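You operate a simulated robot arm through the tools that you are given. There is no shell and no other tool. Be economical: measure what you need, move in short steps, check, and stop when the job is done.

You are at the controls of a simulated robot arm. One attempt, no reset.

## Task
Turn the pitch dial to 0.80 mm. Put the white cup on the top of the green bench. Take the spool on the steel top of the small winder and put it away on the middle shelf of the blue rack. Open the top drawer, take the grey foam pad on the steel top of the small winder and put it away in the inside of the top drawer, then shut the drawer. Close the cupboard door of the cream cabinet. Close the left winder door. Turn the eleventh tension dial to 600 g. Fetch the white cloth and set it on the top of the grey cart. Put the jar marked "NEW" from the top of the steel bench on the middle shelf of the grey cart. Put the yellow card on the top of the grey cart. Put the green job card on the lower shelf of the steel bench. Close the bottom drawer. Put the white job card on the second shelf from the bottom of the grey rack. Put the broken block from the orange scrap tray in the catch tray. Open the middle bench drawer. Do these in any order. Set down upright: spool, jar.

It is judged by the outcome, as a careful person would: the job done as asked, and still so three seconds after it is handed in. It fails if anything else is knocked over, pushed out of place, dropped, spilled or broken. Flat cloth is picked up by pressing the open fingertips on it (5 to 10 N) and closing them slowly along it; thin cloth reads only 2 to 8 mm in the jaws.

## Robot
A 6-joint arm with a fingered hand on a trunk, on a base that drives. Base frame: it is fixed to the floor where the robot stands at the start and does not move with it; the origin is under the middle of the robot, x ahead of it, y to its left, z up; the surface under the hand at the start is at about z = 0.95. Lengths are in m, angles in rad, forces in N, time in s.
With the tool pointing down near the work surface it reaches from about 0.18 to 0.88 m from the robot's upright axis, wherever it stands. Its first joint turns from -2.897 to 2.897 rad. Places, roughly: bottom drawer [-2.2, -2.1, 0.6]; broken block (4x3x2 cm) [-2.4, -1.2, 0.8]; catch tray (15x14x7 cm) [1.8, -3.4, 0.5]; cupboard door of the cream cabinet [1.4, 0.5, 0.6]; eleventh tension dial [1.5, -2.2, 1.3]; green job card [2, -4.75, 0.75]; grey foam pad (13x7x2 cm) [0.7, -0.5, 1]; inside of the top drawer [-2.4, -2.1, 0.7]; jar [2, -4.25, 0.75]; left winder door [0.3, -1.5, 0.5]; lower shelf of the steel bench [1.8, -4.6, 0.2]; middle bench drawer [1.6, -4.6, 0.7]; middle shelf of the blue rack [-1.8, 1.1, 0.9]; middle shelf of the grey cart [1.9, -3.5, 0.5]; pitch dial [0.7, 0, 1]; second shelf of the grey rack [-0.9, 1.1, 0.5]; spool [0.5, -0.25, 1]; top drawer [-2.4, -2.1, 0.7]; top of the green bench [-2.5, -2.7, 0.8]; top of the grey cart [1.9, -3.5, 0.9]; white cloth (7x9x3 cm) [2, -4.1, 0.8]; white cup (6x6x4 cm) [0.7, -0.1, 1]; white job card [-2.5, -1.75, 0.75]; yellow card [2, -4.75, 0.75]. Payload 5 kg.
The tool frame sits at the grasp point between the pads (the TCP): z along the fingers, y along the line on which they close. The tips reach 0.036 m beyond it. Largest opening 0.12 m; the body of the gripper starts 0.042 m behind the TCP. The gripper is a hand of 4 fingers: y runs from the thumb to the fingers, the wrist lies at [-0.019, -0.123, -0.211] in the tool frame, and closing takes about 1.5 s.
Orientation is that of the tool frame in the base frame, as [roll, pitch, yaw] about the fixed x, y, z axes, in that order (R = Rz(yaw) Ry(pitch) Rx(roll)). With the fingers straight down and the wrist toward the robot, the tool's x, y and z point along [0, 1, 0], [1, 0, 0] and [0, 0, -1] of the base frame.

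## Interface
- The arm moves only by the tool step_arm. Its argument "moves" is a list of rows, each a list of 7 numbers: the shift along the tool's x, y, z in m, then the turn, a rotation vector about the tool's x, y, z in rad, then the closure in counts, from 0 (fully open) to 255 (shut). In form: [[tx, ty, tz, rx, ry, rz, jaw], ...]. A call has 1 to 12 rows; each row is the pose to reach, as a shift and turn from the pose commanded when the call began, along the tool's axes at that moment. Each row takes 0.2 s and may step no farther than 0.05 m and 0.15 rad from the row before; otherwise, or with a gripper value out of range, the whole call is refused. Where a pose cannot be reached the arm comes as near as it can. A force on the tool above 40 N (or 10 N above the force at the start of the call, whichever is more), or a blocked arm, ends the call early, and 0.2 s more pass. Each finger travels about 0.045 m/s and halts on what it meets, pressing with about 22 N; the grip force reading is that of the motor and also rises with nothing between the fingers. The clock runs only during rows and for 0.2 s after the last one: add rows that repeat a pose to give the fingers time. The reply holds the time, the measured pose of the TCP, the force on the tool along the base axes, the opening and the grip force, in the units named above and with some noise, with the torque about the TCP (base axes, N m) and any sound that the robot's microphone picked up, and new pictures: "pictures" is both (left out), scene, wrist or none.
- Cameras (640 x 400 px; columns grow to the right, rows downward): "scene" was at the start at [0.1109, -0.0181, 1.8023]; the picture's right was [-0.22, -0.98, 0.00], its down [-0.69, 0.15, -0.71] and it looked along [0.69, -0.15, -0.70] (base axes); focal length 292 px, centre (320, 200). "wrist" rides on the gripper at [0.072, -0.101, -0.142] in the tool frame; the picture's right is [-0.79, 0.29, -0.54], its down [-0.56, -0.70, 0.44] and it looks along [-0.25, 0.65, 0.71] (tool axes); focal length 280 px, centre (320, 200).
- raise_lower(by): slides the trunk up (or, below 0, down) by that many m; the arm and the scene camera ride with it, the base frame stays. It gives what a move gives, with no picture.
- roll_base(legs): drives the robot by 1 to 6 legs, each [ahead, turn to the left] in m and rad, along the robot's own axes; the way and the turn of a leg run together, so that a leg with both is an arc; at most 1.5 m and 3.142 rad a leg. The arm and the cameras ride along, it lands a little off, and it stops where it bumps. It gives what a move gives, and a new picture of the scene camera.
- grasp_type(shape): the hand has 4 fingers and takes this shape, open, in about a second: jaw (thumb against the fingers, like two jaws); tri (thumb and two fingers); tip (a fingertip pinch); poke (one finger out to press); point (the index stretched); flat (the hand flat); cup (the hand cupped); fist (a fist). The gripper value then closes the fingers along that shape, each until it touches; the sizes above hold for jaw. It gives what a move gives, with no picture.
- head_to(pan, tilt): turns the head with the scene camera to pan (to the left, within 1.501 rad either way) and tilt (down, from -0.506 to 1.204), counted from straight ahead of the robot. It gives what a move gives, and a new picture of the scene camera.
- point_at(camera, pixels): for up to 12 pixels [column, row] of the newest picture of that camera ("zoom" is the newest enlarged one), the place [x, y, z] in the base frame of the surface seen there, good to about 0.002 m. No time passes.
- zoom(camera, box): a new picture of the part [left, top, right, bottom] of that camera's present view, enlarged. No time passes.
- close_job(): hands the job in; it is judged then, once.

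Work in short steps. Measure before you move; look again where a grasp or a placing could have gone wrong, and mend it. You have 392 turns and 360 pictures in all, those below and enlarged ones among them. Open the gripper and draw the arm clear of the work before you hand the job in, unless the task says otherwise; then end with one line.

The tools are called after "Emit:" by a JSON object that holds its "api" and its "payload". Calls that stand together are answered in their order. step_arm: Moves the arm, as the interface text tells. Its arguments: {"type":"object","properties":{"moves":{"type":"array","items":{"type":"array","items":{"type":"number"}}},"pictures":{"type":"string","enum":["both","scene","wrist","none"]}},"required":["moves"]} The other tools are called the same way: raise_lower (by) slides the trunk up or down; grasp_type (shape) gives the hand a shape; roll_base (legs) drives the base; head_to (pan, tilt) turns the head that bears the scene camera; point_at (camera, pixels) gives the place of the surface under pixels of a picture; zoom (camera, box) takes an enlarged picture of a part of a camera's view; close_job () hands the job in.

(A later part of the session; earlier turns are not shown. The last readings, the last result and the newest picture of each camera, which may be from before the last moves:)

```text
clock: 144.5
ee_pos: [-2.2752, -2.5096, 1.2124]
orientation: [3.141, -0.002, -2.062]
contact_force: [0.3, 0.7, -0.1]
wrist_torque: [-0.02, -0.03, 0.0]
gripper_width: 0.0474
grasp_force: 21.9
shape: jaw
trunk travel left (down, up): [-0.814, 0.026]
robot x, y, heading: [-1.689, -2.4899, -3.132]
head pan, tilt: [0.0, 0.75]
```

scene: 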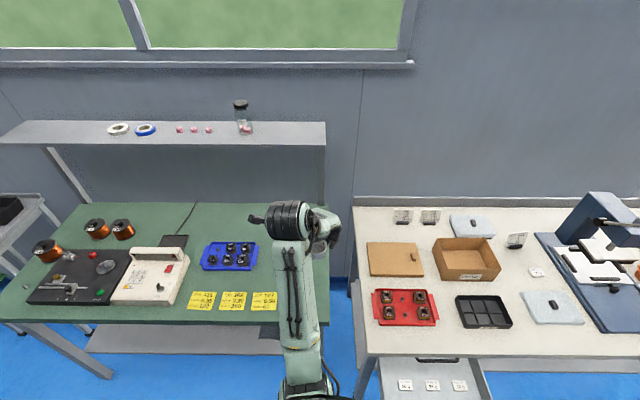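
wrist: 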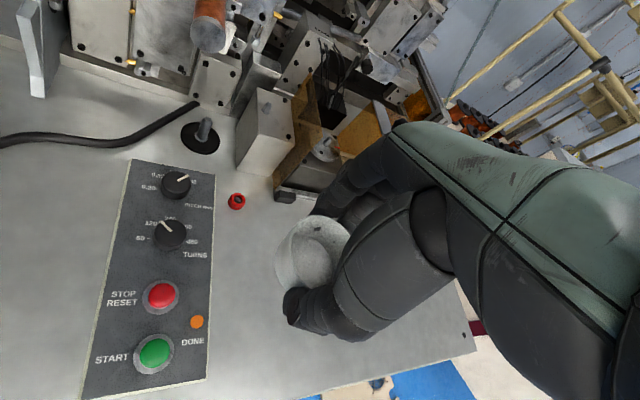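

The bottle is hidden by the arm. I shift the arm right (+y) and square the hand to the bench.

Emit:
{"api": "step_arm", "payload": {"moves": [[-0.035, 0.019, 0, 0, 0, -0.1, 170], [-0.07, 0.038, 0, 0, 0, -0.2, 170], [-0.106, 0.057, 0, 0, 0, -0.3, 170], [-0.141, 0.075, 0, 0, 0, -0.4, 170], [-0.176, 0.094, 0, 0, 0, -0.49, 170]], "pictures": "scene"}}

Emit:
{"api": "zoom", "payload": {"camera": "scene", "box": [180, 190, 340, 340]}}

```text
clock: 145.7
ee_pos: [-2.2758, -2.3059, 1.2096]
orientation: [3.138, -0.001, -1.569]
contact_force: [-0.5, 0.6, -0.6]
wrist_torque: [-0.01, -0.05, 0.0]
gripper_width: 0.0472
grasp_force: 22.4
shape: jaw
trunk travel left (down, up): [-0.814, 0.026]
robot x, y, heading: [-1.6874, -2.4917, -3.135]
head pan, tilt: [0.0, 0.75]
```

scene: 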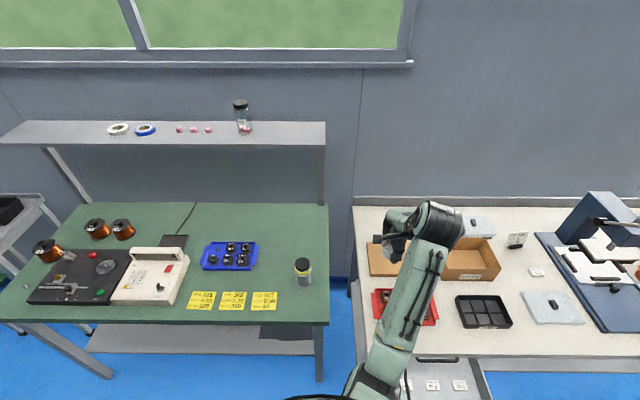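

```text
2.67 times, centred on (260, 265) of scene
```

zoom: 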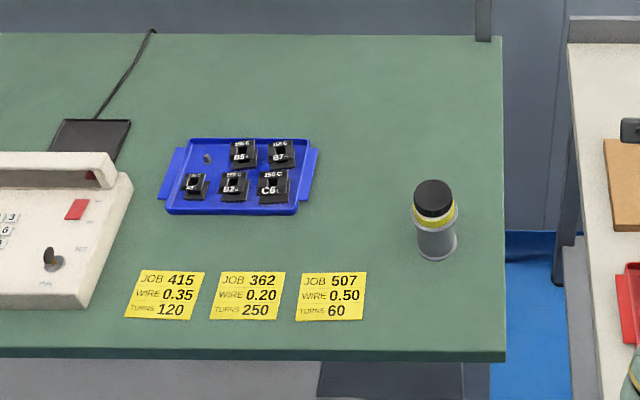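

Emit:
{"api": "point_at", "payload": {"camera": "zoom", "pixels": [[400, 120], [440, 310], [435, 255], [500, 345], [435, 130], [400, 160], [320, 175], [490, 40], [350, 290]]}}

Emit:
{"api": "point_at", "payload": {"camera": "scene", "pixels": [[320, 142], [200, 142], [303, 262]]}}

```text
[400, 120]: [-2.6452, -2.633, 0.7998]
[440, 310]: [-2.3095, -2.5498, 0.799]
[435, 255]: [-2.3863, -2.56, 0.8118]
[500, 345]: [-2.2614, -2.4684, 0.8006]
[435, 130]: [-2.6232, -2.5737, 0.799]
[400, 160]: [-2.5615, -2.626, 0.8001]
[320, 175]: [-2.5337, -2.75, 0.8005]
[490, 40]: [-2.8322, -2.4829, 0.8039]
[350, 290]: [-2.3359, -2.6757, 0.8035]
```

```text
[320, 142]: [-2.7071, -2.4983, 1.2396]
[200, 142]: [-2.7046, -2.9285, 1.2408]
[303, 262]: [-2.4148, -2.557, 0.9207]
```

Right edge is at y≈-2.46, bottle at (-2.415,-2.558). I choose (-2.53,-2.655) for the cup, coming in with the hand yawed away from the bottle. Drive 0.1 closer first.

Emit:
{"api": "roll_base", "payload": {"legs": [[0.1, 0]]}}

Emit:
{"api": "step_arm", "payload": {"moves": [[0.04, 0.02, 0, 0, 0, 0.06, 170], [0.08, 0.04, 0, 0, 0, 0.12, 170], [0.12, 0.06, 0, 0, 0, 0.18, 170], [0.16, 0.08, 0, 0, 0, 0.24, 170], [0.2, 0.1, 0, 0, 0, 0.3, 170], [0.24, 0.12, 0, 0, 0, 0.36, 170], [0.28, 0.14, 0, 0, 0, 0.42, 170], [0.32, 0.15, 0, 0, 0, 0.45, 170], [0.349, 0.154, 0.02, 0, 0, 0.45, 170], [0.349, 0.154, 0.07, 0, 0, 0.45, 170], [0.349, 0.154, 0.12, 0, 0, 0.45, 170]]}}

```text
clock: 146.9
ee_pos: [-2.3753, -2.3084, 1.2102]
orientation: [3.138, -0.001, -1.575]
contact_force: [-0.2, 0.2, -0.1]
wrist_torque: [-0.02, -0.02, 0.02]
gripper_width: 0.0475
grasp_force: 21.7
shape: jaw
trunk travel left (down, up): [-0.814, 0.026]
robot x, y, heading: [-1.7879, -2.4944, -3.13]
head pan, tilt: [0.0, 0.75]
```

scene: 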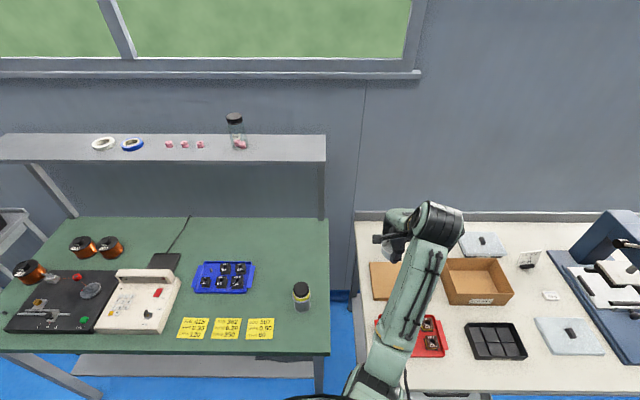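

```text
clock: 149.3
ee_pos: [-2.5315, -2.6574, 1.0924]
orientation: [3.138, -0.001, -2.024]
contact_force: [-0.5, 0.2, 0.0]
wrist_torque: [0.02, 0.0, 0.0]
gripper_width: 0.047
grasp_force: 22.0
shape: jaw
trunk travel left (down, up): [-0.814, 0.026]
robot x, y, heading: [-1.7886, -2.4903, -3.134]
head pan, tilt: [0.0, 0.75]
```

scene: 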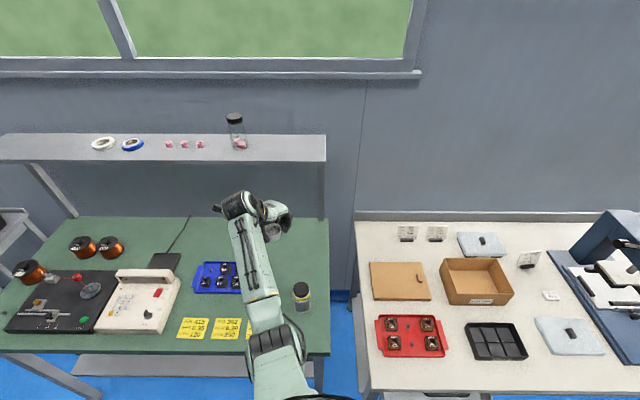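
wrist: 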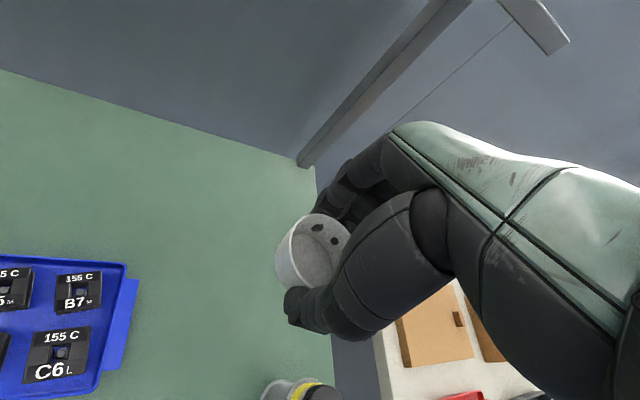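

Clear below; bottle stays off to the side. Lower to z≈0.844.

Emit:
{"api": "step_arm", "payload": {"moves": [[0, 0, 0.05, 0, 0, 0, 170], [0, 0, 0.1, 0, 0, 0, 170], [0, 0, 0.15, 0, 0, 0, 170], [0, 0, 0.2, 0, 0, 0, 170], [0, 0, 0.235, 0, 0, 0, 170], [0, 0, 0.248, 0, 0, 0, 170], [0, 0, 0.248, 0, 0, 0, 170]], "pictures": "wrist"}}

```text
clock: 150.9
ee_pos: [-2.53, -2.6573, 0.8448]
orientation: [3.139, -0.004, -2.023]
contact_force: [-0.2, -0.2, -0.7]
wrist_torque: [-0.04, 0.04, 0.02]
gripper_width: 0.0469
grasp_force: 22.4
shape: jaw
trunk travel left (down, up): [-0.814, 0.026]
robot x, y, heading: [-1.7873, -2.4945, -3.131]
head pan, tilt: [0.0, 0.75]
```

wrist: 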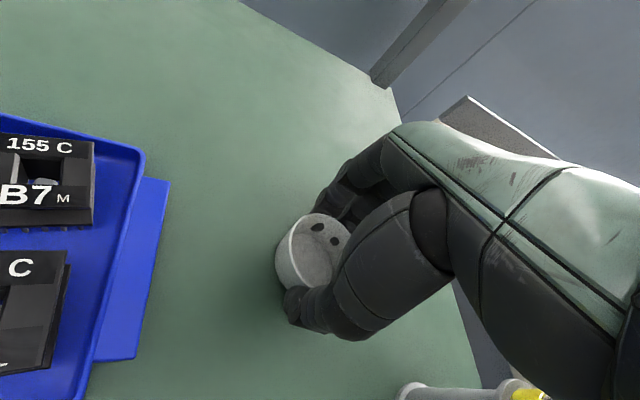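

Almost touching. Lower 2.5 mm more, open, and rise.

Emit:
{"api": "step_arm", "payload": {"moves": [[0, 0, 0.0025, 0, 0, 0, 170], [0, 0, 0.0025, 0, 0, 0, 120], [0, 0, 0.0025, 0, 0, 0, 70], [0, 0, 0.0025, 0, 0, 0, 50], [0, 0, 0.0025, 0, 0, 0, 40], [0, 0, 0.0025, 0, 0, 0, 40], [0, 0, -0.03, 0, 0, 0, 40], [0, 0, -0.08, 0, 0, 0, 40], [0, 0, -0.13, 0, 0, 0, 40], [0, 0, -0.18, 0, 0, 0, 40]]}}

```text
clock: 153.1
ee_pos: [-2.6074, -2.6909, 0.9741]
orientation: [3.141, 0.002, -2.024]
contact_force: [0.8, 0.0, -0.4]
wrist_torque: [0.02, 0.03, 0.05]
gripper_width: 0.1013
grasp_force: 0.0
shape: jaw
out of reach, approached as far as the arm can: row 1, 2, 3, 4, 5, 6, 7, 8, 9, 10
trunk travel left (down, up): [-0.814, 0.026]
robot x, y, heading: [-1.7871, -2.491, -3.137]
head pan, tilt: [0.0, 0.75]
```

scene: 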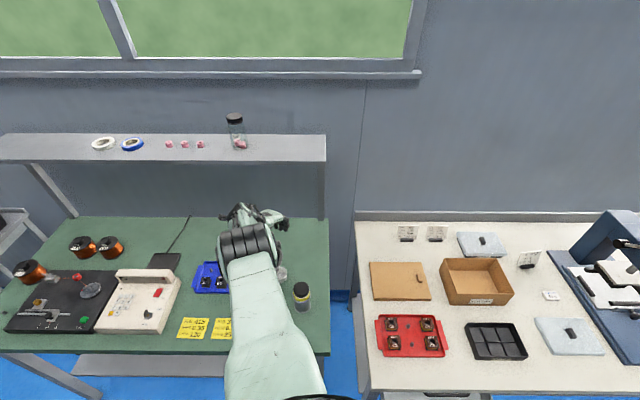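
wrist: 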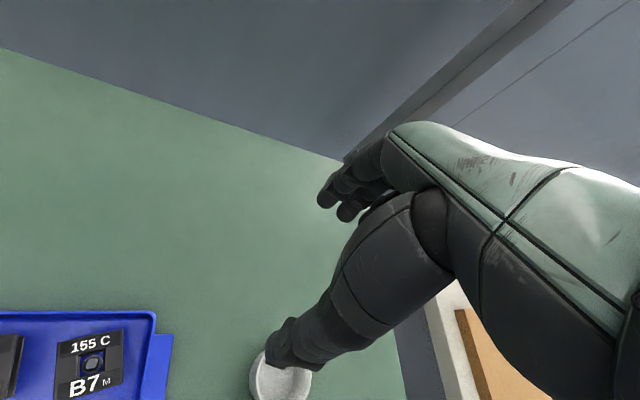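

The arm ran out of reach and swung forward while rising. I check whether the cup is still upright.

Emit:
{"api": "zoom", "payload": {"camera": "scene", "box": [200, 190, 330, 300]}}

Emit:
{"api": "point_at", "payload": {"camera": "wrist", "pixels": [[275, 385], [255, 370], [305, 370], [290, 340]]}}

Emit:
{"api": "point_at", "payload": {"camera": "scene", "pixels": [[283, 273], [245, 240], [262, 230]]}}

```text
3.64 times, centred on (265, 245) of scene
```

zoom: 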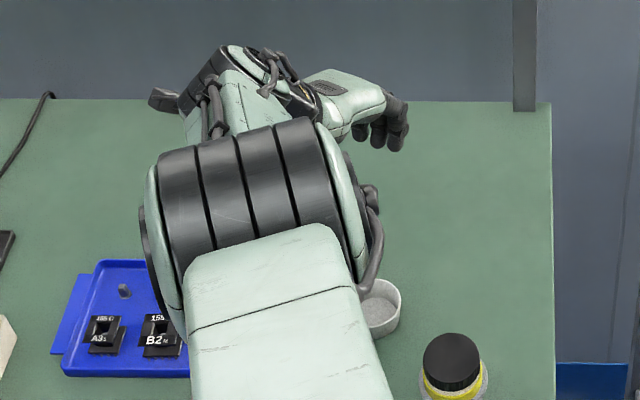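

```text
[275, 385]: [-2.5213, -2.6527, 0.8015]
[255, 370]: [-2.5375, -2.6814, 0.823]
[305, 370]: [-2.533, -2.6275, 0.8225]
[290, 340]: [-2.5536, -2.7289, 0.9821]
```

```text
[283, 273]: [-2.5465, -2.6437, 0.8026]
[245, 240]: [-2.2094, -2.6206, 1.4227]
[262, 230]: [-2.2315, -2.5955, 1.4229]
```

Cup is upright at (-2.53,-2.655). I lift and draw the hand back towards the robot.

Emit:
{"api": "step_arm", "payload": {"moves": [[0, -0.01, -0.03, 0, 0, 0, 40], [0, -0.03, -0.06, 0, 0, 0, 40], [0, -0.06, -0.09, 0, 0, 0, 40], [0, -0.1, -0.12, 0, 0, 0, 40], [0, -0.14, -0.15, 0, 0, 0, 40], [0, -0.18, -0.18, 0, 0, 0, 40], [0, -0.22, -0.2, 0, 0, 0, 40], [0, -0.26, -0.22, 0, 0, 0, 40]], "pictures": "scene"}}

```text
clock: 154.9
ee_pos: [-2.5792, -2.8462, 1.0859]
orientation: [3.139, 0.002, -2.027]
contact_force: [0.6, -0.1, -0.2]
wrist_torque: [0.01, -0.02, 0.01]
gripper_width: 0.1012
grasp_force: 0.2
shape: jaw
out of reach, approached as far as the arm can: row 1, 2, 3, 4, 5, 6, 7, 8
trunk travel left (down, up): [-0.814, 0.026]
robot x, y, heading: [-1.7884, -2.4922, -3.135]
head pan, tilt: [0.0, 0.75]
```

scene: 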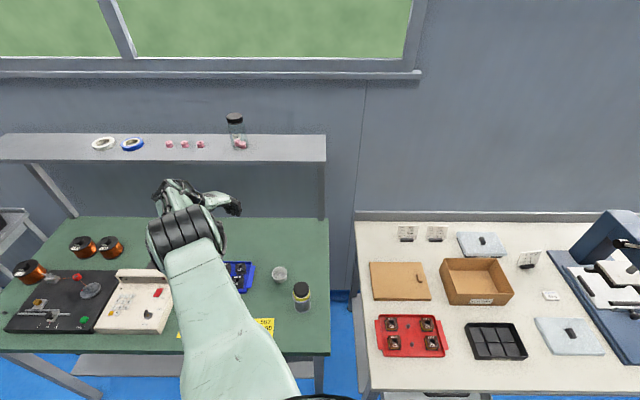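

The hand's yaw is 50° off the arm's radial line, probably a wrist limit. I rotate the hand back in line (tool z −) while drawing in.

Emit:
{"api": "step_arm", "payload": {"moves": [[0, 0, 0, 0, 0, -0.14, 40], [0, 0, 0, 0, 0, -0.28, 40], [0, 0, 0, 0, 0, -0.42, 40], [0, 0, 0, 0, 0, -0.56, 40], [0, 0, 0, 0, 0, -0.7, 40], [0, 0, 0, 0, 0, -0.84, 40]], "pictures": "scene"}}

```text
clock: 156.3
ee_pos: [-2.6133, -2.8631, 1.0808]
orientation: [3.141, 0.001, -1.181]
contact_force: [-0.6, 0.0, 0.3]
wrist_torque: [0.02, -0.02, 0.01]
gripper_width: 0.1011
grasp_force: 0.1
shape: jaw
out of reach, approached as far as the arm can: row 1, 2, 3, 4, 5, 6
trunk travel left (down, up): [-0.814, 0.026]
robot x, y, heading: [-1.7863, -2.4884, -3.133]
head pan, tilt: [0.0, 0.75]
```

scene: 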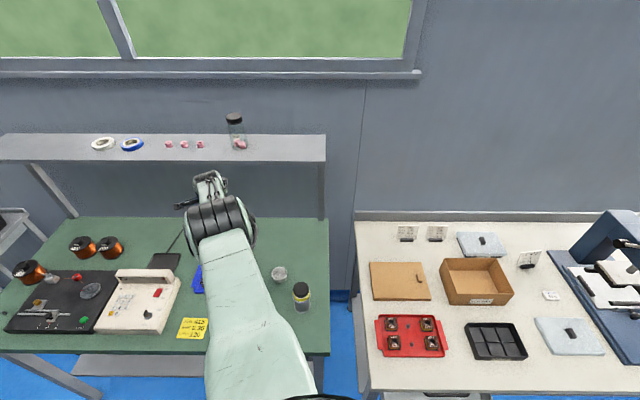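

Now pull straight back along the radial line.

Emit:
{"api": "step_arm", "payload": {"moves": [[0, -0.03, 0, 0, 0, 0, 40], [0, -0.06, 0, 0, 0, 0, 40], [0, -0.1, 0, 0, 0, 0, 40], [0, -0.14, 0, 0, 0, 0, 40], [0, -0.18, 0, 0, 0, 0, 40]], "pictures": "none"}}

```text
clock: 157.5
ee_pos: [-2.5952, -2.8611, 1.0339]
orientation: [3.139, -0.001, -1.183]
contact_force: [-0.2, 0.2, 0.5]
wrist_torque: [0.0, 0.0, 0.03]
gripper_width: 0.1011
grasp_force: 0.0
shape: jaw
out of reach, approached as far as the arm can: row 1, 2, 3, 4, 5
trunk travel left (down, up): [-0.814, 0.026]
robot x, y, heading: [-1.7867, -2.4944, -3.136]
head pan, tilt: [0.0, 0.75]
```

Pulling in is blocked. I test a small rise and an outward tilt to find the free direction.

Emit:
{"api": "step_arm", "payload": {"moves": [[0, 0, -0.03, 0, 0, 0, 40], [0, 0, -0.06, 0, 0, 0, 40], [0, 0, -0.1, 0, 0, 0, 40]], "pictures": "none"}}

Emit:
{"api": "step_arm", "payload": {"moves": [[0, 0, 0, -0.14, 0, 0, 40], [0, 0, 0, -0.28, 0, 0, 40], [0, -0.03, 0, -0.28, 0, 0, 40], [0, -0.06, 0, -0.28, 0, 0, 40]], "pictures": "scene"}}

```text
clock: 158.3
ee_pos: [-2.6219, -2.8786, 1.1273]
orientation: [3.141, 0.002, -1.183]
contact_force: [0.6, -0.1, 0.0]
wrist_torque: [-0.01, 0.03, -0.01]
gripper_width: 0.101
grasp_force: 0.1
shape: jaw
out of reach, approached as far as the arm can: row 1, 2, 3
trunk travel left (down, up): [-0.814, 0.026]
robot x, y, heading: [-1.7857, -2.4945, -3.135]
head pan, tilt: [0.0, 0.75]
```

```text
clock: 159.3
ee_pos: [-2.6498, -2.896, 1.103]
orientation: [2.859, 0.002, -1.184]
contact_force: [0.2, 0.3, 0.4]
wrist_torque: [-0.02, -0.05, -0.03]
gripper_width: 0.1012
grasp_force: 0.1
shape: jaw
out of reach, approached as far as the arm can: row 1, 2, 3, 4
trunk travel left (down, up): [-0.814, 0.026]
robot x, y, heading: [-1.785, -2.491, -3.138]
head pan, tilt: [0.0, 0.75]
```

scene: 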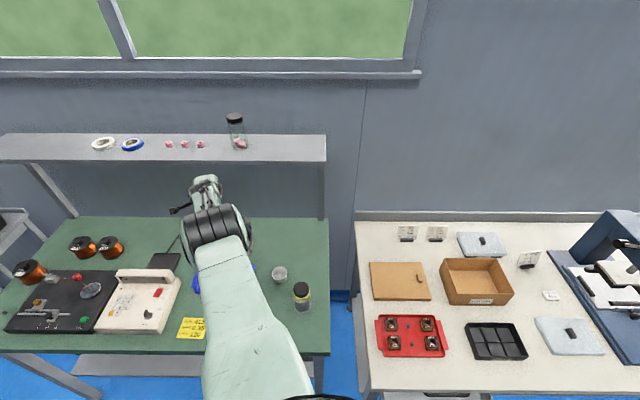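

The arm seems locked at full stretch (straight elbow). I back the base away first to have free space, clear of bench and shelf.

Emit:
{"api": "roll_base", "payload": {"legs": [[-0.6, 0]]}}

Emit:
{"api": "step_arm", "payload": {"moves": [[0, 0.03, -0.03, 0, 0, 0, 40], [0, 0.06, -0.06, 0, 0, 0, 40], [0, 0.03, -0.06, 0, 0, 0, 40], [0, 0, -0.06, 0, 0, 0, 40], [0, -0.04, -0.06, 0, 0, 0, 40], [0, -0.08, -0.06, 0, 0, 0, 40], [0, -0.12, -0.06, 0, 0, 0, 40], [0, -0.16, -0.06, 0, 0, 0, 40]], "pictures": "scene"}}

```text
clock: 162.9
ee_pos: [-2.0569, -2.8899, 1.1037]
orientation: [2.861, 0.002, -1.188]
contact_force: [0.8, 0.8, 0.5]
wrist_torque: [0.01, 0.0, 0.02]
gripper_width: 0.1011
grasp_force: 0.0
shape: jaw
trunk travel left (down, up): [-0.814, 0.026]
robot x, y, heading: [-1.1889, -2.4946, -3.143]
head pan, tilt: [0.0, 0.75]
```

scene: 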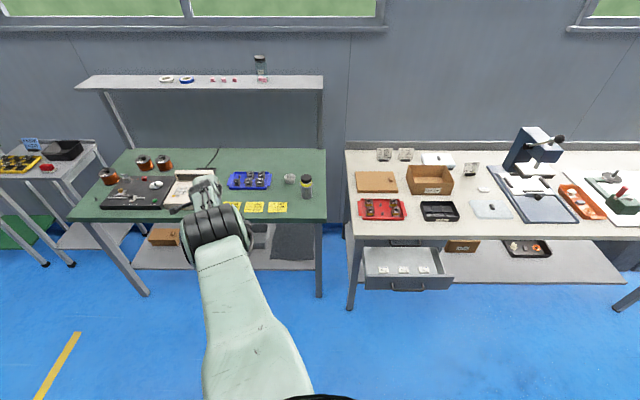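

```text
clock: 164.7
ee_pos: [-1.896, -2.8239, 1.1185]
orientation: [2.856, 0.002, -1.187]
contact_force: [0.7, 0.2, 1.2]
wrist_torque: [0.01, 0.02, 0.01]
gripper_width: 0.1009
grasp_force: 0.0
shape: jaw
out of reach, approached as far as the arm can: row 1, 2
trunk travel left (down, up): [-0.814, 0.026]
robot x, y, heading: [-1.1938, -2.4902, -3.139]
head pan, tilt: [0.0, 0.75]
```

scene: 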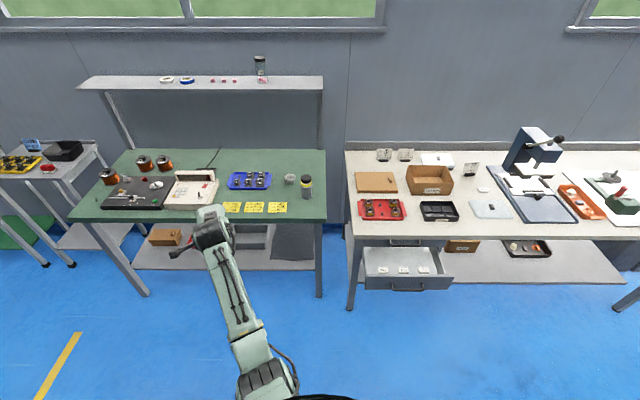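

Freed. (Lesson: keep reach shorter and the trunk lower for low work.) Cup and bottle look fine. Now zoom on the drawers.

Emit:
{"api": "zoom", "payload": {"camera": "scene", "box": [340, 200, 500, 300]}}

Emit:
{"api": "point_at", "payload": {"camera": "zoom", "pixels": [[280, 352], [100, 345], [450, 345], [240, 350], [320, 350], [265, 170], [200, 165], [340, 165], [100, 180], [260, 210], [270, 325], [460, 260]]}}

```text
4.00 times, centred on (420, 250) of scene
```

zoom: 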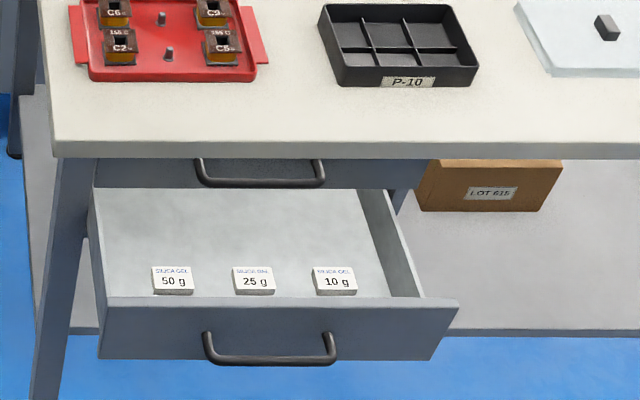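

```text
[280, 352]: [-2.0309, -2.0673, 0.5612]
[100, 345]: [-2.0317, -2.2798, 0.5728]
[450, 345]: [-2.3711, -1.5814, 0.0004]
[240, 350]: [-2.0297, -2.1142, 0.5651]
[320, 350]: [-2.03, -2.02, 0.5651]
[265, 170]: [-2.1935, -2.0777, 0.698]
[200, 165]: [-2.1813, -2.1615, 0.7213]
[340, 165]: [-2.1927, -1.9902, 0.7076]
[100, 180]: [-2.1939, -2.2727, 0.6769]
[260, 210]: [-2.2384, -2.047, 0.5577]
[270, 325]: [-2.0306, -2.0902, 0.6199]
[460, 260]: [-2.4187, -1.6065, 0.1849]
```

Bottom drawer front is at x=-2.03 and must go in to -2.193; the top drawer handle is under the bench edge at z≈0.70. First I bring the arm to a neutral forward pose.

Emit:
{"api": "step_arm", "payload": {"moves": [[-0.03, -0.035, -0.01, 0.05, 0, 0, 40], [-0.06, -0.07, -0.02, 0.1, 0, 0, 40], [-0.09, -0.105, -0.03, 0.15, 0, 0, 40], [-0.12, -0.14, -0.04, 0.2, 0, 0, 40], [-0.15, -0.175, -0.05, 0.25, 0, 0, 40], [-0.18, -0.21, -0.06, 0.285, 0, 0, 40], [-0.21, -0.235, -0.065, 0.285, 0, 0, 40], [-0.25, -0.26, -0.075, 0.285, 0, 0, 40]], "pictures": "none"}}

Emit:
{"api": "step_arm", "payload": {"moves": [[0, 0, 0, 0, 0, 0.13, 40], [0, 0, 0, 0, 0, 0.26, 40], [0, 0, 0, 0, 0, 0.385, 40]], "pictures": "none"}}

Emit:
{"api": "roll_base", "payload": {"legs": [[0, -1.2], [0.44, 0], [0, 1.2]]}}

```text
clock: 166.5
ee_pos: [-1.7421, -2.4887, 1.1158]
orientation: [-3.139, 0.0, -1.187]
contact_force: [0.3, 0.1, 0.5]
wrist_torque: [-0.05, 0.02, -0.03]
gripper_width: 0.101
grasp_force: 0.0
shape: jaw
trunk travel left (down, up): [-0.814, 0.026]
robot x, y, heading: [-1.1936, -2.4893, -3.14]
head pan, tilt: [0.0, 0.75]
```

```text
clock: 167.3
ee_pos: [-1.7419, -2.4916, 1.1174]
orientation: [3.141, 0.001, -1.574]
contact_force: [0.2, -0.1, 0.2]
wrist_torque: [0.03, -0.02, 0.04]
gripper_width: 0.101
grasp_force: 0.1
shape: jaw
trunk travel left (down, up): [-0.814, 0.026]
robot x, y, heading: [-1.1928, -2.489, -3.144]
head pan, tilt: [0.0, 0.75]
```

```text
clock: 177.2
ee_pos: [-1.8978, -2.0766, 1.1163]
orientation: [-3.141, 0.003, -1.597]
contact_force: [0.0, 0.6, -0.3]
wrist_torque: [-0.02, 0.0, 0.03]
gripper_width: 0.101
grasp_force: 0.1
shape: jaw
trunk travel left (down, up): [-0.814, 0.026]
robot x, y, heading: [-1.3496, -2.0847, 3.125]
head pan, tilt: [0.0, 0.75]
```

scene: 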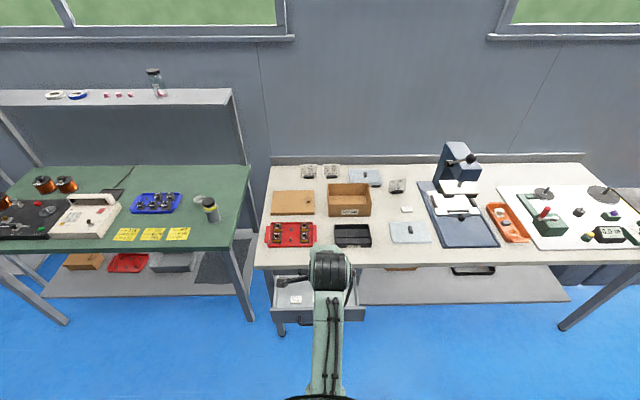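

Positioned in front of the drawer. I tilt the hand to point forward (fingers toward -x), closed, then lower the trunk.

Emit:
{"api": "step_arm", "payload": {"moves": [[0, 0, 0, -0.145, 0, 0, 100], [0, 0, 0, -0.29, 0, 0, 160], [0, 0, 0, -0.435, 0, 0, 220], [0, 0, 0, -0.58, 0, 0, 255], [0, 0, 0, -0.725, 0, 0, 255], [0, 0, 0, -0.87, 0, 0, 255], [0, 0, 0, -1.015, 0, 0, 255], [0, 0, 0, -1.16, 0, 0, 255], [0, 0, 0, -1.305, 0, 0, 255], [0, 0, 0, -1.45, 0, 0, 255], [0, 0, 0, -1.571, 0, 0, 255]]}}

```text
clock: 179.6
ee_pos: [-1.8991, -2.0759, 1.1154]
orientation: [1.577, 0.002, -1.596]
contact_force: [-0.9, 0.2, -0.4]
wrist_torque: [0.02, 0.01, 0.01]
gripper_width: 0.0001
grasp_force: 22.2
shape: jaw
out of reach, approached as far as the arm can: row 7, 8
trunk travel left (down, up): [-0.814, 0.026]
robot x, y, heading: [-1.3516, -2.0887, 3.12]
head pan, tilt: [0.0, 0.75]
```

scene: 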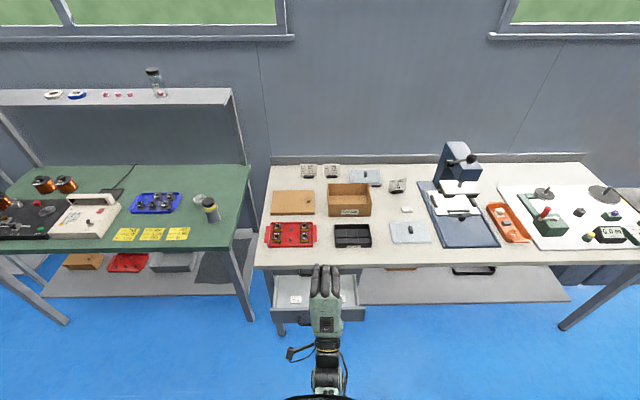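
wrist: 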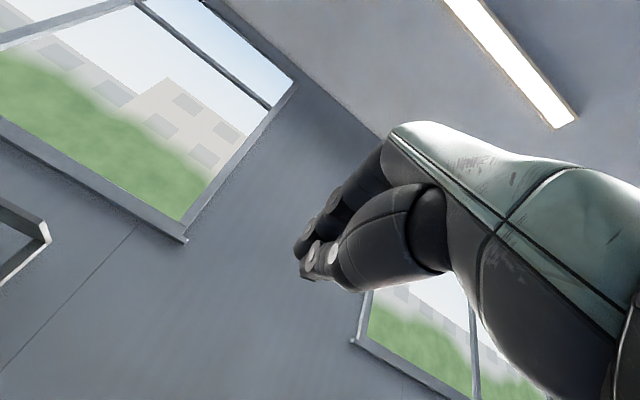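

Hand points forward. Lower the trunk 0.48 m so the fingertips face the drawer front above its handle.

Emit:
{"api": "raise_lower", "payload": {"by": -0.48}}

Emit:
{"api": "head_to", "payload": {"pan": 0.0, "tilt": 0.75}}

```text
refused: -0.48 is not a number from -0.4 to 0.4
```

```text
clock: 180.2
ee_pos: [-1.8978, -2.0775, 1.1162]
orientation: [1.576, 0.002, -1.597]
contact_force: [0.9, -0.8, -0.5]
wrist_torque: [-0.02, 0.01, -0.01]
gripper_width: 0.0001
grasp_force: 21.9
shape: jaw
trunk travel left (down, up): [-0.814, 0.026]
robot x, y, heading: [-1.3495, -2.0899, 3.123]
head pan, tilt: [0.0, 0.75]
```

scene: 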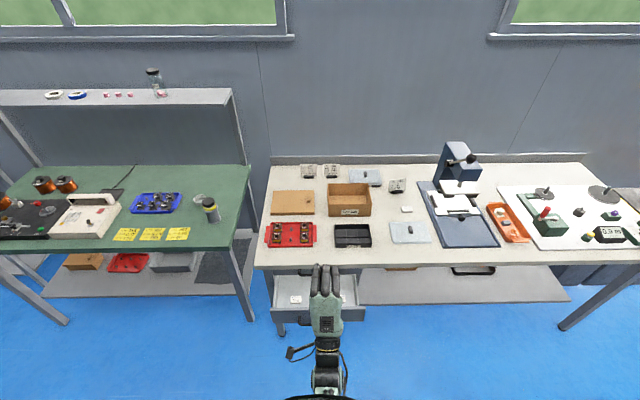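

Max is 0.4 per call; I split it.

Emit:
{"api": "raise_lower", "payload": {"by": -0.4}}

Emit:
{"api": "raise_lower", "payload": {"by": -0.08}}

Emit:
{"api": "head_to", "payload": {"pan": 0.0, "tilt": 0.6}}

```text
clock: 184.0
ee_pos: [-1.8969, -2.0768, 0.7166]
orientation: [1.574, 0.003, -1.596]
contact_force: [0.1, 0.1, 0.4]
wrist_torque: [-0.02, 0.02, -0.02]
gripper_width: 0.0002
grasp_force: 21.8
shape: jaw
trunk travel left (down, up): [-0.414, 0.426]
robot x, y, heading: [-1.3493, -2.0922, 3.122]
head pan, tilt: [0.0, 0.75]
```

```text
clock: 185.2
ee_pos: [-1.8983, -2.0768, 0.6371]
orientation: [1.573, 0.002, -1.596]
contact_force: [0.2, 0.1, -0.4]
wrist_torque: [0.02, 0.02, 0.01]
gripper_width: 0.0001
grasp_force: 22.2
shape: jaw
trunk travel left (down, up): [-0.334, 0.506]
robot x, y, heading: [-1.3507, -2.0917, 3.122]
head pan, tilt: [0.0, 0.75]
```

```text
clock: 185.9
ee_pos: [-1.8982, -2.0758, 0.6376]
orientation: [1.574, 0.002, -1.593]
contact_force: [0.1, 0.1, 0.0]
wrist_torque: [0.04, 0.01, 0.03]
gripper_width: 0.0
grasp_force: 21.9
shape: jaw
trunk travel left (down, up): [-0.334, 0.506]
robot x, y, heading: [-1.3523, -2.0845, 3.122]
head pan, tilt: [0.0, 0.6]
```

scene: 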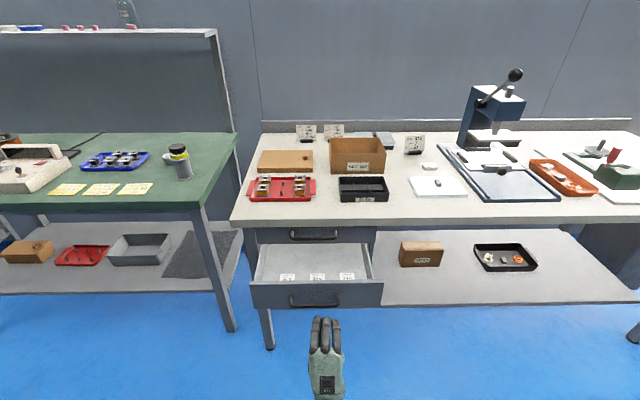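

Great view of both handles. I measure them: bottom (315,303), top (313,236).

Emit:
{"api": "zoom", "payload": {"camera": "scene", "box": [240, 215, 400, 315]}}

Emit:
{"api": "point_at", "payload": {"camera": "zoom", "pixels": [[300, 90], [300, 82], [215, 75], [380, 75], [300, 60], [300, 105], [300, 350], [215, 320], [380, 320], [300, 275], [300, 320], [300, 362]]}}

```text
4.00 times, centred on (320, 265) of scene
```

zoom: 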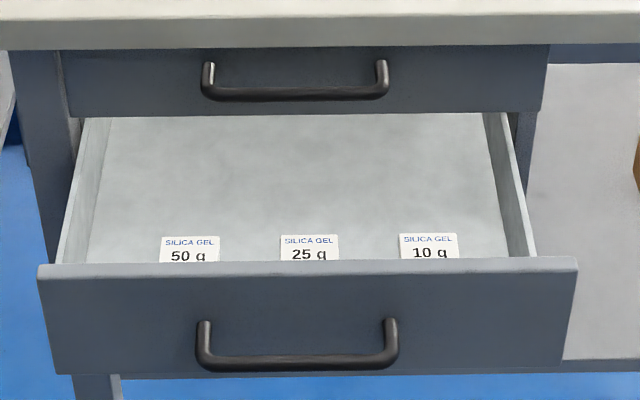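

```text
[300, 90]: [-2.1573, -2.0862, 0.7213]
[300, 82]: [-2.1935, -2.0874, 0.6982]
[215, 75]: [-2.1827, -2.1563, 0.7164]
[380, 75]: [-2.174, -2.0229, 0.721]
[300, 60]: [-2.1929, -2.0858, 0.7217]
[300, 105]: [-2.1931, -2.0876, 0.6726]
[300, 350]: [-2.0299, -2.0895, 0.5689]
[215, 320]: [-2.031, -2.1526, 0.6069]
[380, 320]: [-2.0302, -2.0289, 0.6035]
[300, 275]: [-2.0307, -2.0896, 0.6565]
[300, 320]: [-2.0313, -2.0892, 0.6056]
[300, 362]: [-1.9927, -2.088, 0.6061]
```

Push the bottom drawer: fingertips forward in steps, total ≈0.255 m, watching force.

Emit:
{"api": "step_arm", "payload": {"moves": [[0, 0, 0.04, 0, 0, 0, 255], [0, 0, 0.08, 0, 0, 0, 255], [0, 0, 0.11, 0, 0, 0, 255], [0, 0, 0.14, 0, 0, 0, 255], [0, 0, 0.17, 0, 0, 0, 255], [0, 0, 0.2, 0, 0, 0, 255], [0, 0, 0.225, 0, 0, 0, 255], [0, 0, 0.24, 0, 0, 0, 255], [0, 0, 0.25, 0, 0, 0, 255], [0, 0, 0.257, 0, 0, 0, 255]], "pictures": "scene"}}

```text
clock: 188.1
ee_pos: [-2.155, -2.0697, 0.6369]
orientation: [1.573, 0.002, -1.597]
contact_force: [-0.9, -0.4, -0.8]
wrist_torque: [0.03, -0.05, 0.0]
gripper_width: 0.0
grasp_force: 22.2
shape: jaw
trunk travel left (down, up): [-0.334, 0.506]
robot x, y, heading: [-1.3513, -2.0904, 3.124]
head pan, tilt: [0.0, 0.6]
```

scene: 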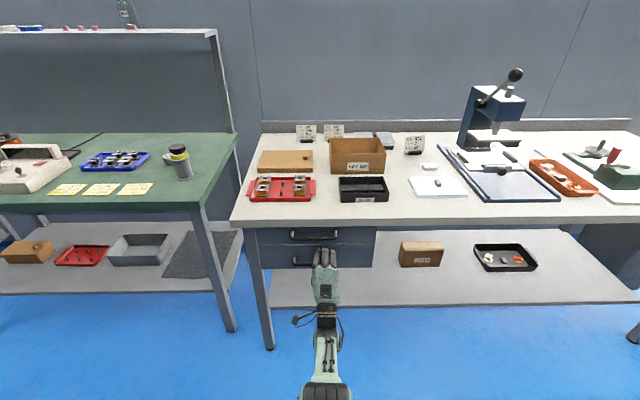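

It looks shut. I nudge 6 mm further to be sure, then check the front face depth.

Emit:
{"api": "step_arm", "payload": {"moves": [[0, 0, 0.006, 0, 0, 0, 255], [0, 0, 0.01, 0, 0, 0, 255], [0, 0, -0.02, 0, 0, 0, 255], [0, 0, -0.06, 0, 0, 0, 255], [0, 0, -0.1, 0, 0, 0, 100], [0, 0, -0.1, 0, 0, 0, 0]], "pictures": "scene"}}

Emit:
{"api": "point_at", "payload": {"camera": "scene", "pixels": [[272, 262], [360, 262], [272, 235], [360, 237], [300, 220], [340, 214]]}}

```text
clock: 189.5
ee_pos: [-2.0557, -2.0715, 0.6355]
orientation: [1.573, 0.002, -1.599]
contact_force: [0.1, -0.6, 0.4]
wrist_torque: [-0.01, -0.01, 0.0]
gripper_width: 0.0336
grasp_force: 0.1
shape: jaw
out of reach, approached as far as the arm can: row 2
trunk travel left (down, up): [-0.334, 0.506]
robot x, y, heading: [-1.3514, -2.0885, 3.121]
head pan, tilt: [0.0, 0.6]
```

scene: 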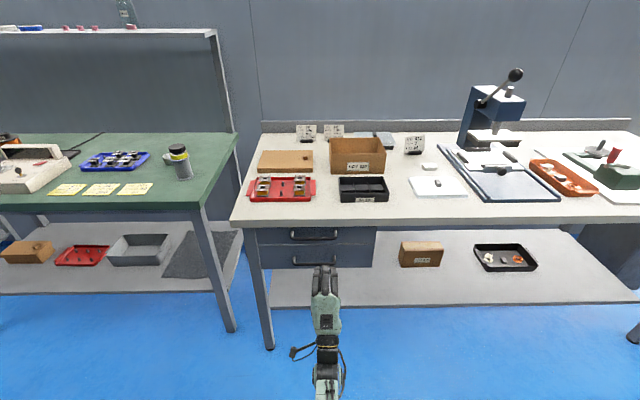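

```text
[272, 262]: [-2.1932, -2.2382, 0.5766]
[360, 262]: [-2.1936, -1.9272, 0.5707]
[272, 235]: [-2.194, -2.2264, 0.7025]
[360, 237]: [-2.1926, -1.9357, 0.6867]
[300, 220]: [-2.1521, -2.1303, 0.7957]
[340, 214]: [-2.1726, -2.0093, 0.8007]
```

Bottom drawer flush at -2.193. For the top handle I check the headroom under the bench edge.

Emit:
{"api": "zoom", "payload": {"camera": "scene", "box": [280, 210, 344, 250]}}

Emit:
{"api": "point_at", "payload": {"camera": "zoom", "pixels": [[320, 100], [320, 140], [320, 150], [320, 160], [320, 175], [320, 195], [320, 255], [320, 262], [320, 275], [110, 260], [540, 260]]}}

```text
10.00 times, centred on (312, 230) of scene
```

zoom: 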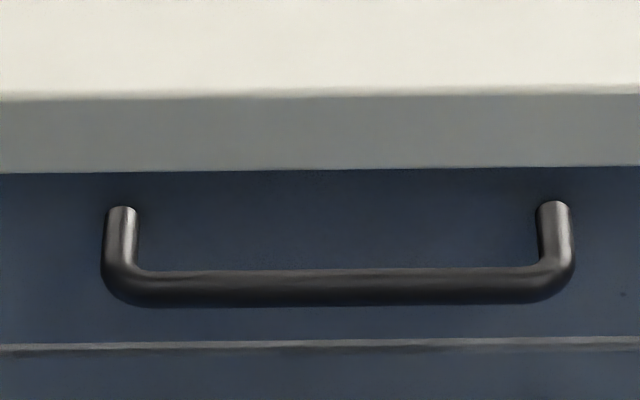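

```text
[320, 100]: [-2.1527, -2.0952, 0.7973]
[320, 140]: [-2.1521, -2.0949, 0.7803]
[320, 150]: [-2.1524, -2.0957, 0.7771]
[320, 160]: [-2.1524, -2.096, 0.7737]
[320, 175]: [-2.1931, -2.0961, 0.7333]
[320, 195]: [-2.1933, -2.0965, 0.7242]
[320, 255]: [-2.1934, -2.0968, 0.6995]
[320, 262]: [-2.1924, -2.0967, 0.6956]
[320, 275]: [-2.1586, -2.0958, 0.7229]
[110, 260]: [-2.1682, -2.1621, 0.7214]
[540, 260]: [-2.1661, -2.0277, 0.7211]
```

Headroom: bar centre z 0.718, bench underside 0.77, gap behind bar ~30 mm. I align with an opening of ~35 mm and slide forward over the bar.

Emit:
{"api": "step_arm", "payload": {"moves": [[0.013, 0.04, 0, 0, 0, 0, 181], [0.026, 0.082, 0, 0, 0, 0, 181], [0.026, 0.082, 0, 0, 0, 0, 181], [0.026, 0.082, 0.03, 0, 0, 0, 181]]}}

```text
clock: 190.5
ee_pos: [-2.0861, -2.0953, 0.7182]
orientation: [1.576, 0.002, -1.597]
contact_force: [0.0, -0.6, -0.2]
wrist_torque: [-0.02, 0.0, 0.02]
gripper_width: 0.0345
grasp_force: 0.1
shape: jaw
trunk travel left (down, up): [-0.334, 0.506]
robot x, y, heading: [-1.351, -2.0908, 3.123]
head pan, tilt: [0.0, 0.6]
```

scene: 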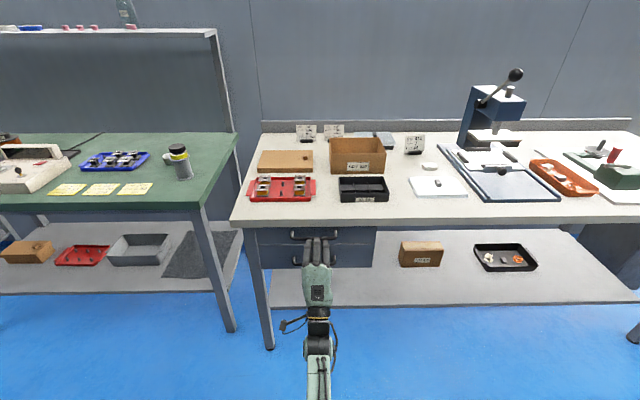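
wrist: 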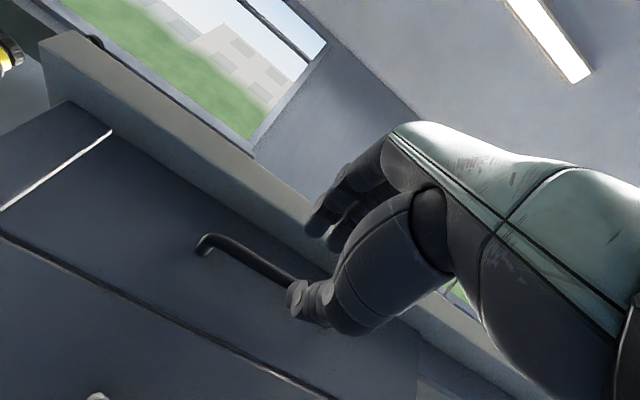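

Thumb is below and fingers above the bar. Advance slowly and watch the force.

Emit:
{"api": "step_arm", "payload": {"moves": [[0, 0, 0.02, 0, 0, 0, 181], [0, 0, 0.035, 0, 0, 0, 181], [0, 0, 0.05, 0, 0, 0, 181], [0, 0, 0.062, 0, 0, 0, 181]], "pictures": "wrist"}}

```text
clock: 191.5
ee_pos: [-2.1466, -2.0954, 0.7165]
orientation: [1.577, 0.002, -1.598]
contact_force: [12.6, -0.4, -14.4]
wrist_torque: [-0.15, 0.54, -0.14]
gripper_width: 0.0324
grasp_force: 0.1
shape: jaw
trunk travel left (down, up): [-0.334, 0.506]
robot x, y, heading: [-1.3498, -2.0905, 3.12]
head pan, tilt: [0.0, 0.6]
```

wrist: 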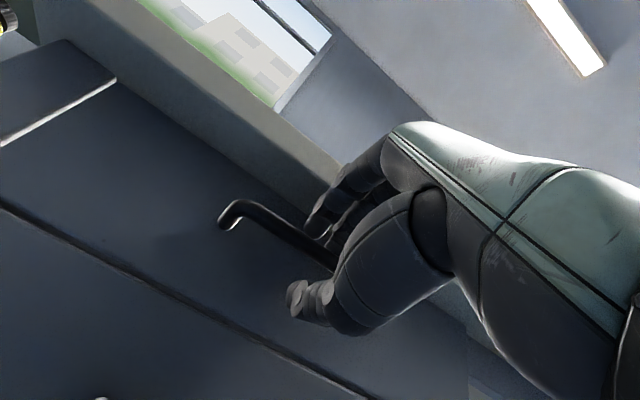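

Slight rubbing on the bench underside (14 N). Closing brings the fingers down off it; then I pull back in steps.

Emit:
{"api": "step_arm", "payload": {"moves": [[0, -0.003, 0, 0, 0, 0, 200], [0, -0.003, 0, 0, 0, 0, 230], [0, -0.003, 0, 0, 0, 0, 255], [0, -0.003, 0, 0, 0, 0, 255]], "pictures": "none"}}

Emit:
{"api": "step_arm", "payload": {"moves": [[0, 0, -0.02, 0, 0, 0, 255], [0, 0, -0.04, 0, 0, 0, 255], [0, 0, -0.06, 0, 0, 0, 255], [0, 0, -0.08, 0, 0, 0, 255], [0, 0, -0.1, 0, 0, 0, 255]], "pictures": "scene"}}

```text
clock: 192.5
ee_pos: [-2.1485, -2.095, 0.7162]
orientation: [1.572, 0.001, -1.596]
contact_force: [-4.6, 0.2, 0.4]
wrist_torque: [0.03, 0.0, 0.0]
gripper_width: 0.0
grasp_force: 21.2
shape: jaw
trunk travel left (down, up): [-0.334, 0.506]
robot x, y, heading: [-1.3514, -2.0886, 3.118]
head pan, tilt: [0.0, 0.6]
```

```text
clock: 193.7
ee_pos: [-2.0455, -2.1032, 0.7146]
orientation: [1.573, 0.002, -1.597]
contact_force: [-0.1, 1.0, 0.7]
wrist_torque: [-0.02, 0.02, 0.0]
gripper_width: 0.0
grasp_force: 22.3
shape: jaw
trunk travel left (down, up): [-0.334, 0.506]
robot x, y, heading: [-1.3483, -2.0891, 3.121]
head pan, tilt: [0.0, 0.6]
```

scene: 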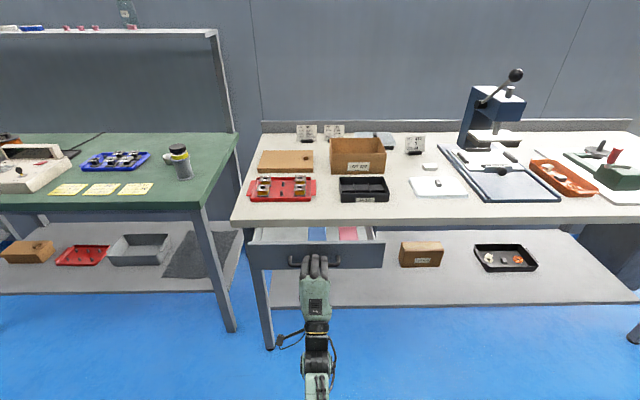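

The drawer follows (hooked). Continue pulling.

Emit:
{"api": "step_arm", "payload": {"moves": [[0, 0, -0.03, 0, 0, 0, 255], [0, 0, -0.06, 0, 0, 0, 255], [0, 0, -0.09, 0, 0, 0, 255], [0, 0, -0.12, 0, 0, 0, 255], [0, 0, -0.15, 0, 0, 0, 255]], "pictures": "scene"}}

Emit:
{"api": "point_at", "payload": {"camera": "scene", "pixels": [[290, 270], [345, 270], [320, 232], [350, 230], [290, 240]]}}

```text
clock: 194.9
ee_pos: [-1.8969, -2.1018, 0.7169]
orientation: [1.573, 0.002, -1.598]
contact_force: [1.5, -1.9, -3.8]
wrist_torque: [0.03, 0.01, 0.05]
gripper_width: 0.0002
grasp_force: 21.7
shape: jaw
trunk travel left (down, up): [-0.334, 0.506]
robot x, y, heading: [-1.3525, -2.09, 3.121]
head pan, tilt: [0.0, 0.6]
```

scene: 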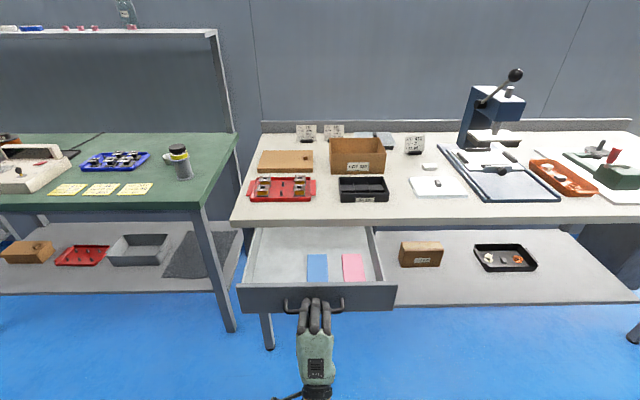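

```text
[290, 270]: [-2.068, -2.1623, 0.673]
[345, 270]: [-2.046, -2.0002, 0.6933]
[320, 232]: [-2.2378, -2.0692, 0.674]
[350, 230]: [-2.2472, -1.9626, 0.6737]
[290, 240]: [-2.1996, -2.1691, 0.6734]
```

Top drawer is open ~0.24 m, floor z 0.673; free area on its left. I open the fingers and retreat.

Emit:
{"api": "step_arm", "payload": {"moves": [[0, 0, 0, 0, 0, 0, 180], [0, 0, 0, 0, 0, 0, 120], [0, 0, 0, 0, 0, 0, 100], [0, 0, -0.03, 0, 0, 0, 100], [0, 0, -0.07, 0, 0, 0, 100], [0, 0, -0.11, 0, 0, 0, 100]], "pictures": "scene"}}

Emit:
{"api": "point_at", "payload": {"camera": "scene", "pixels": [[260, 290], [375, 290], [260, 300], [310, 278], [345, 278], [255, 270], [375, 270]]}}

```text
clock: 196.2
ee_pos: [-1.8766, -2.0987, 0.7679]
orientation: [1.444, -0.002, -1.612]
contact_force: [-0.4, 1.3, -31.7]
wrist_torque: [0.1, -0.77, -0.04]
gripper_width: 0.0883
grasp_force: 0.1
shape: jaw
trunk travel left (down, up): [-0.334, 0.506]
robot x, y, heading: [-1.3525, -2.09, 3.125]
head pan, tilt: [0.0, 0.6]
stopped in row 6: the force on the tool passed its limit at 48 N (the readings are from after the stop); the commanded pose is now the measured one
```

scene: 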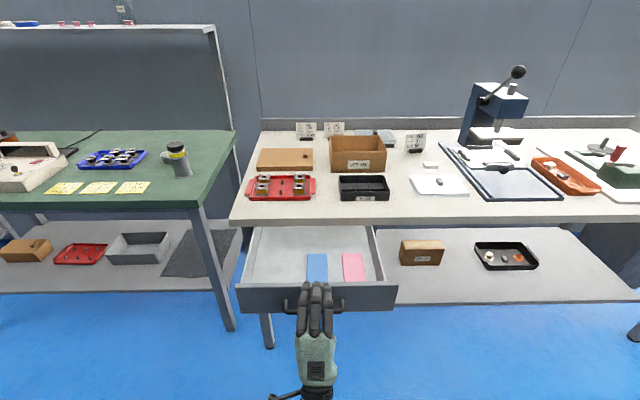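

```text
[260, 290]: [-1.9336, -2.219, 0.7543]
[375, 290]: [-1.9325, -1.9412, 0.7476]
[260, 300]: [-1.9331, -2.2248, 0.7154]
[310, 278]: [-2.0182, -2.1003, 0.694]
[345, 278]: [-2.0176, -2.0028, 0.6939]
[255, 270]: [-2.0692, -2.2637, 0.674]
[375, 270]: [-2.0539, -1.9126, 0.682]
```

The thumb caught on the bar (31 N downward), hand displaced up to z 0.768. I close part-way to free the thumb upward and look.

Emit:
{"api": "step_arm", "payload": {"moves": [[0, 0, 0, 0, 0, 0, 110], [0, 0.003, 0, 0, 0, 0, 150], [0, 0.006, 0, 0, 0, 0, 180]]}}

```text
clock: 197.1
ee_pos: [-1.8786, -2.0992, 0.7691]
orientation: [1.458, -0.001, -1.615]
contact_force: [0.0, -0.1, -36.8]
wrist_torque: [0.02, -0.86, -0.02]
gripper_width: 0.0779
grasp_force: 0.0
shape: jaw
trunk travel left (down, up): [-0.334, 0.506]
robot x, y, heading: [-1.3523, -2.0913, 3.119]
head pan, tilt: [0.0, 0.6]
stopped in row 3: the force on the tool passed its limit at 43 N (the readings are from after the stop); the commanded pose is now the measured one
```

scene: 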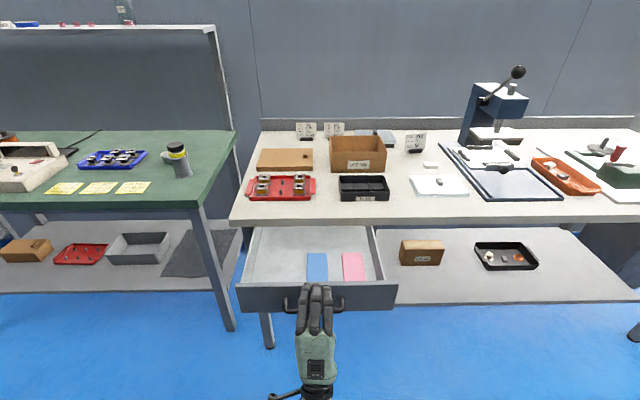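
wrist: 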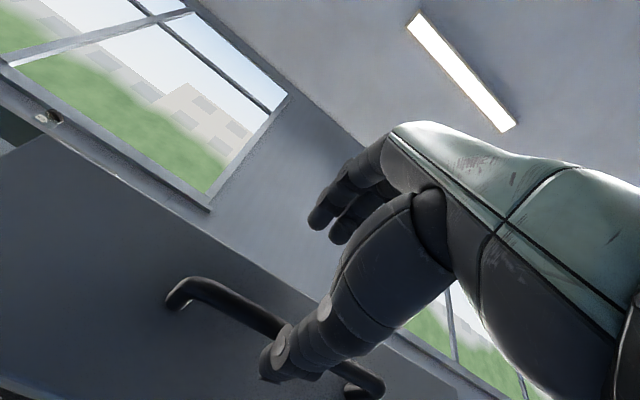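

The thumb lies under the bar and is pulling up on it; so I lower the hand to relieve it.

Emit:
{"api": "step_arm", "payload": {"moves": [[0, -0.015, 0, 0, 0, 0, 120], [0, -0.03, 0, 0.05, 0, 0, 120], [0, -0.045, 0, 0.1, 0, 0, 120]], "pictures": "wrist"}}

```text
clock: 197.9
ee_pos: [-1.8864, -2.0994, 0.7374]
orientation: [1.523, -0.004, -1.611]
contact_force: [0.5, 0.0, -0.7]
wrist_torque: [0.03, -0.04, 0.01]
gripper_width: 0.0639
grasp_force: 0.1
shape: jaw
trunk travel left (down, up): [-0.334, 0.506]
robot x, y, heading: [-1.3499, -2.0865, 3.117]
head pan, tilt: [0.0, 0.6]
```

wrist: 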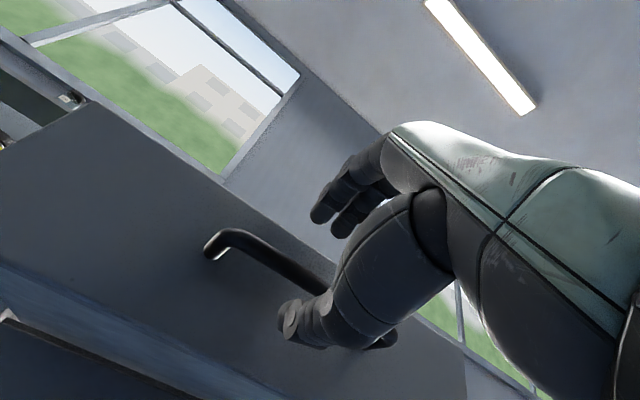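

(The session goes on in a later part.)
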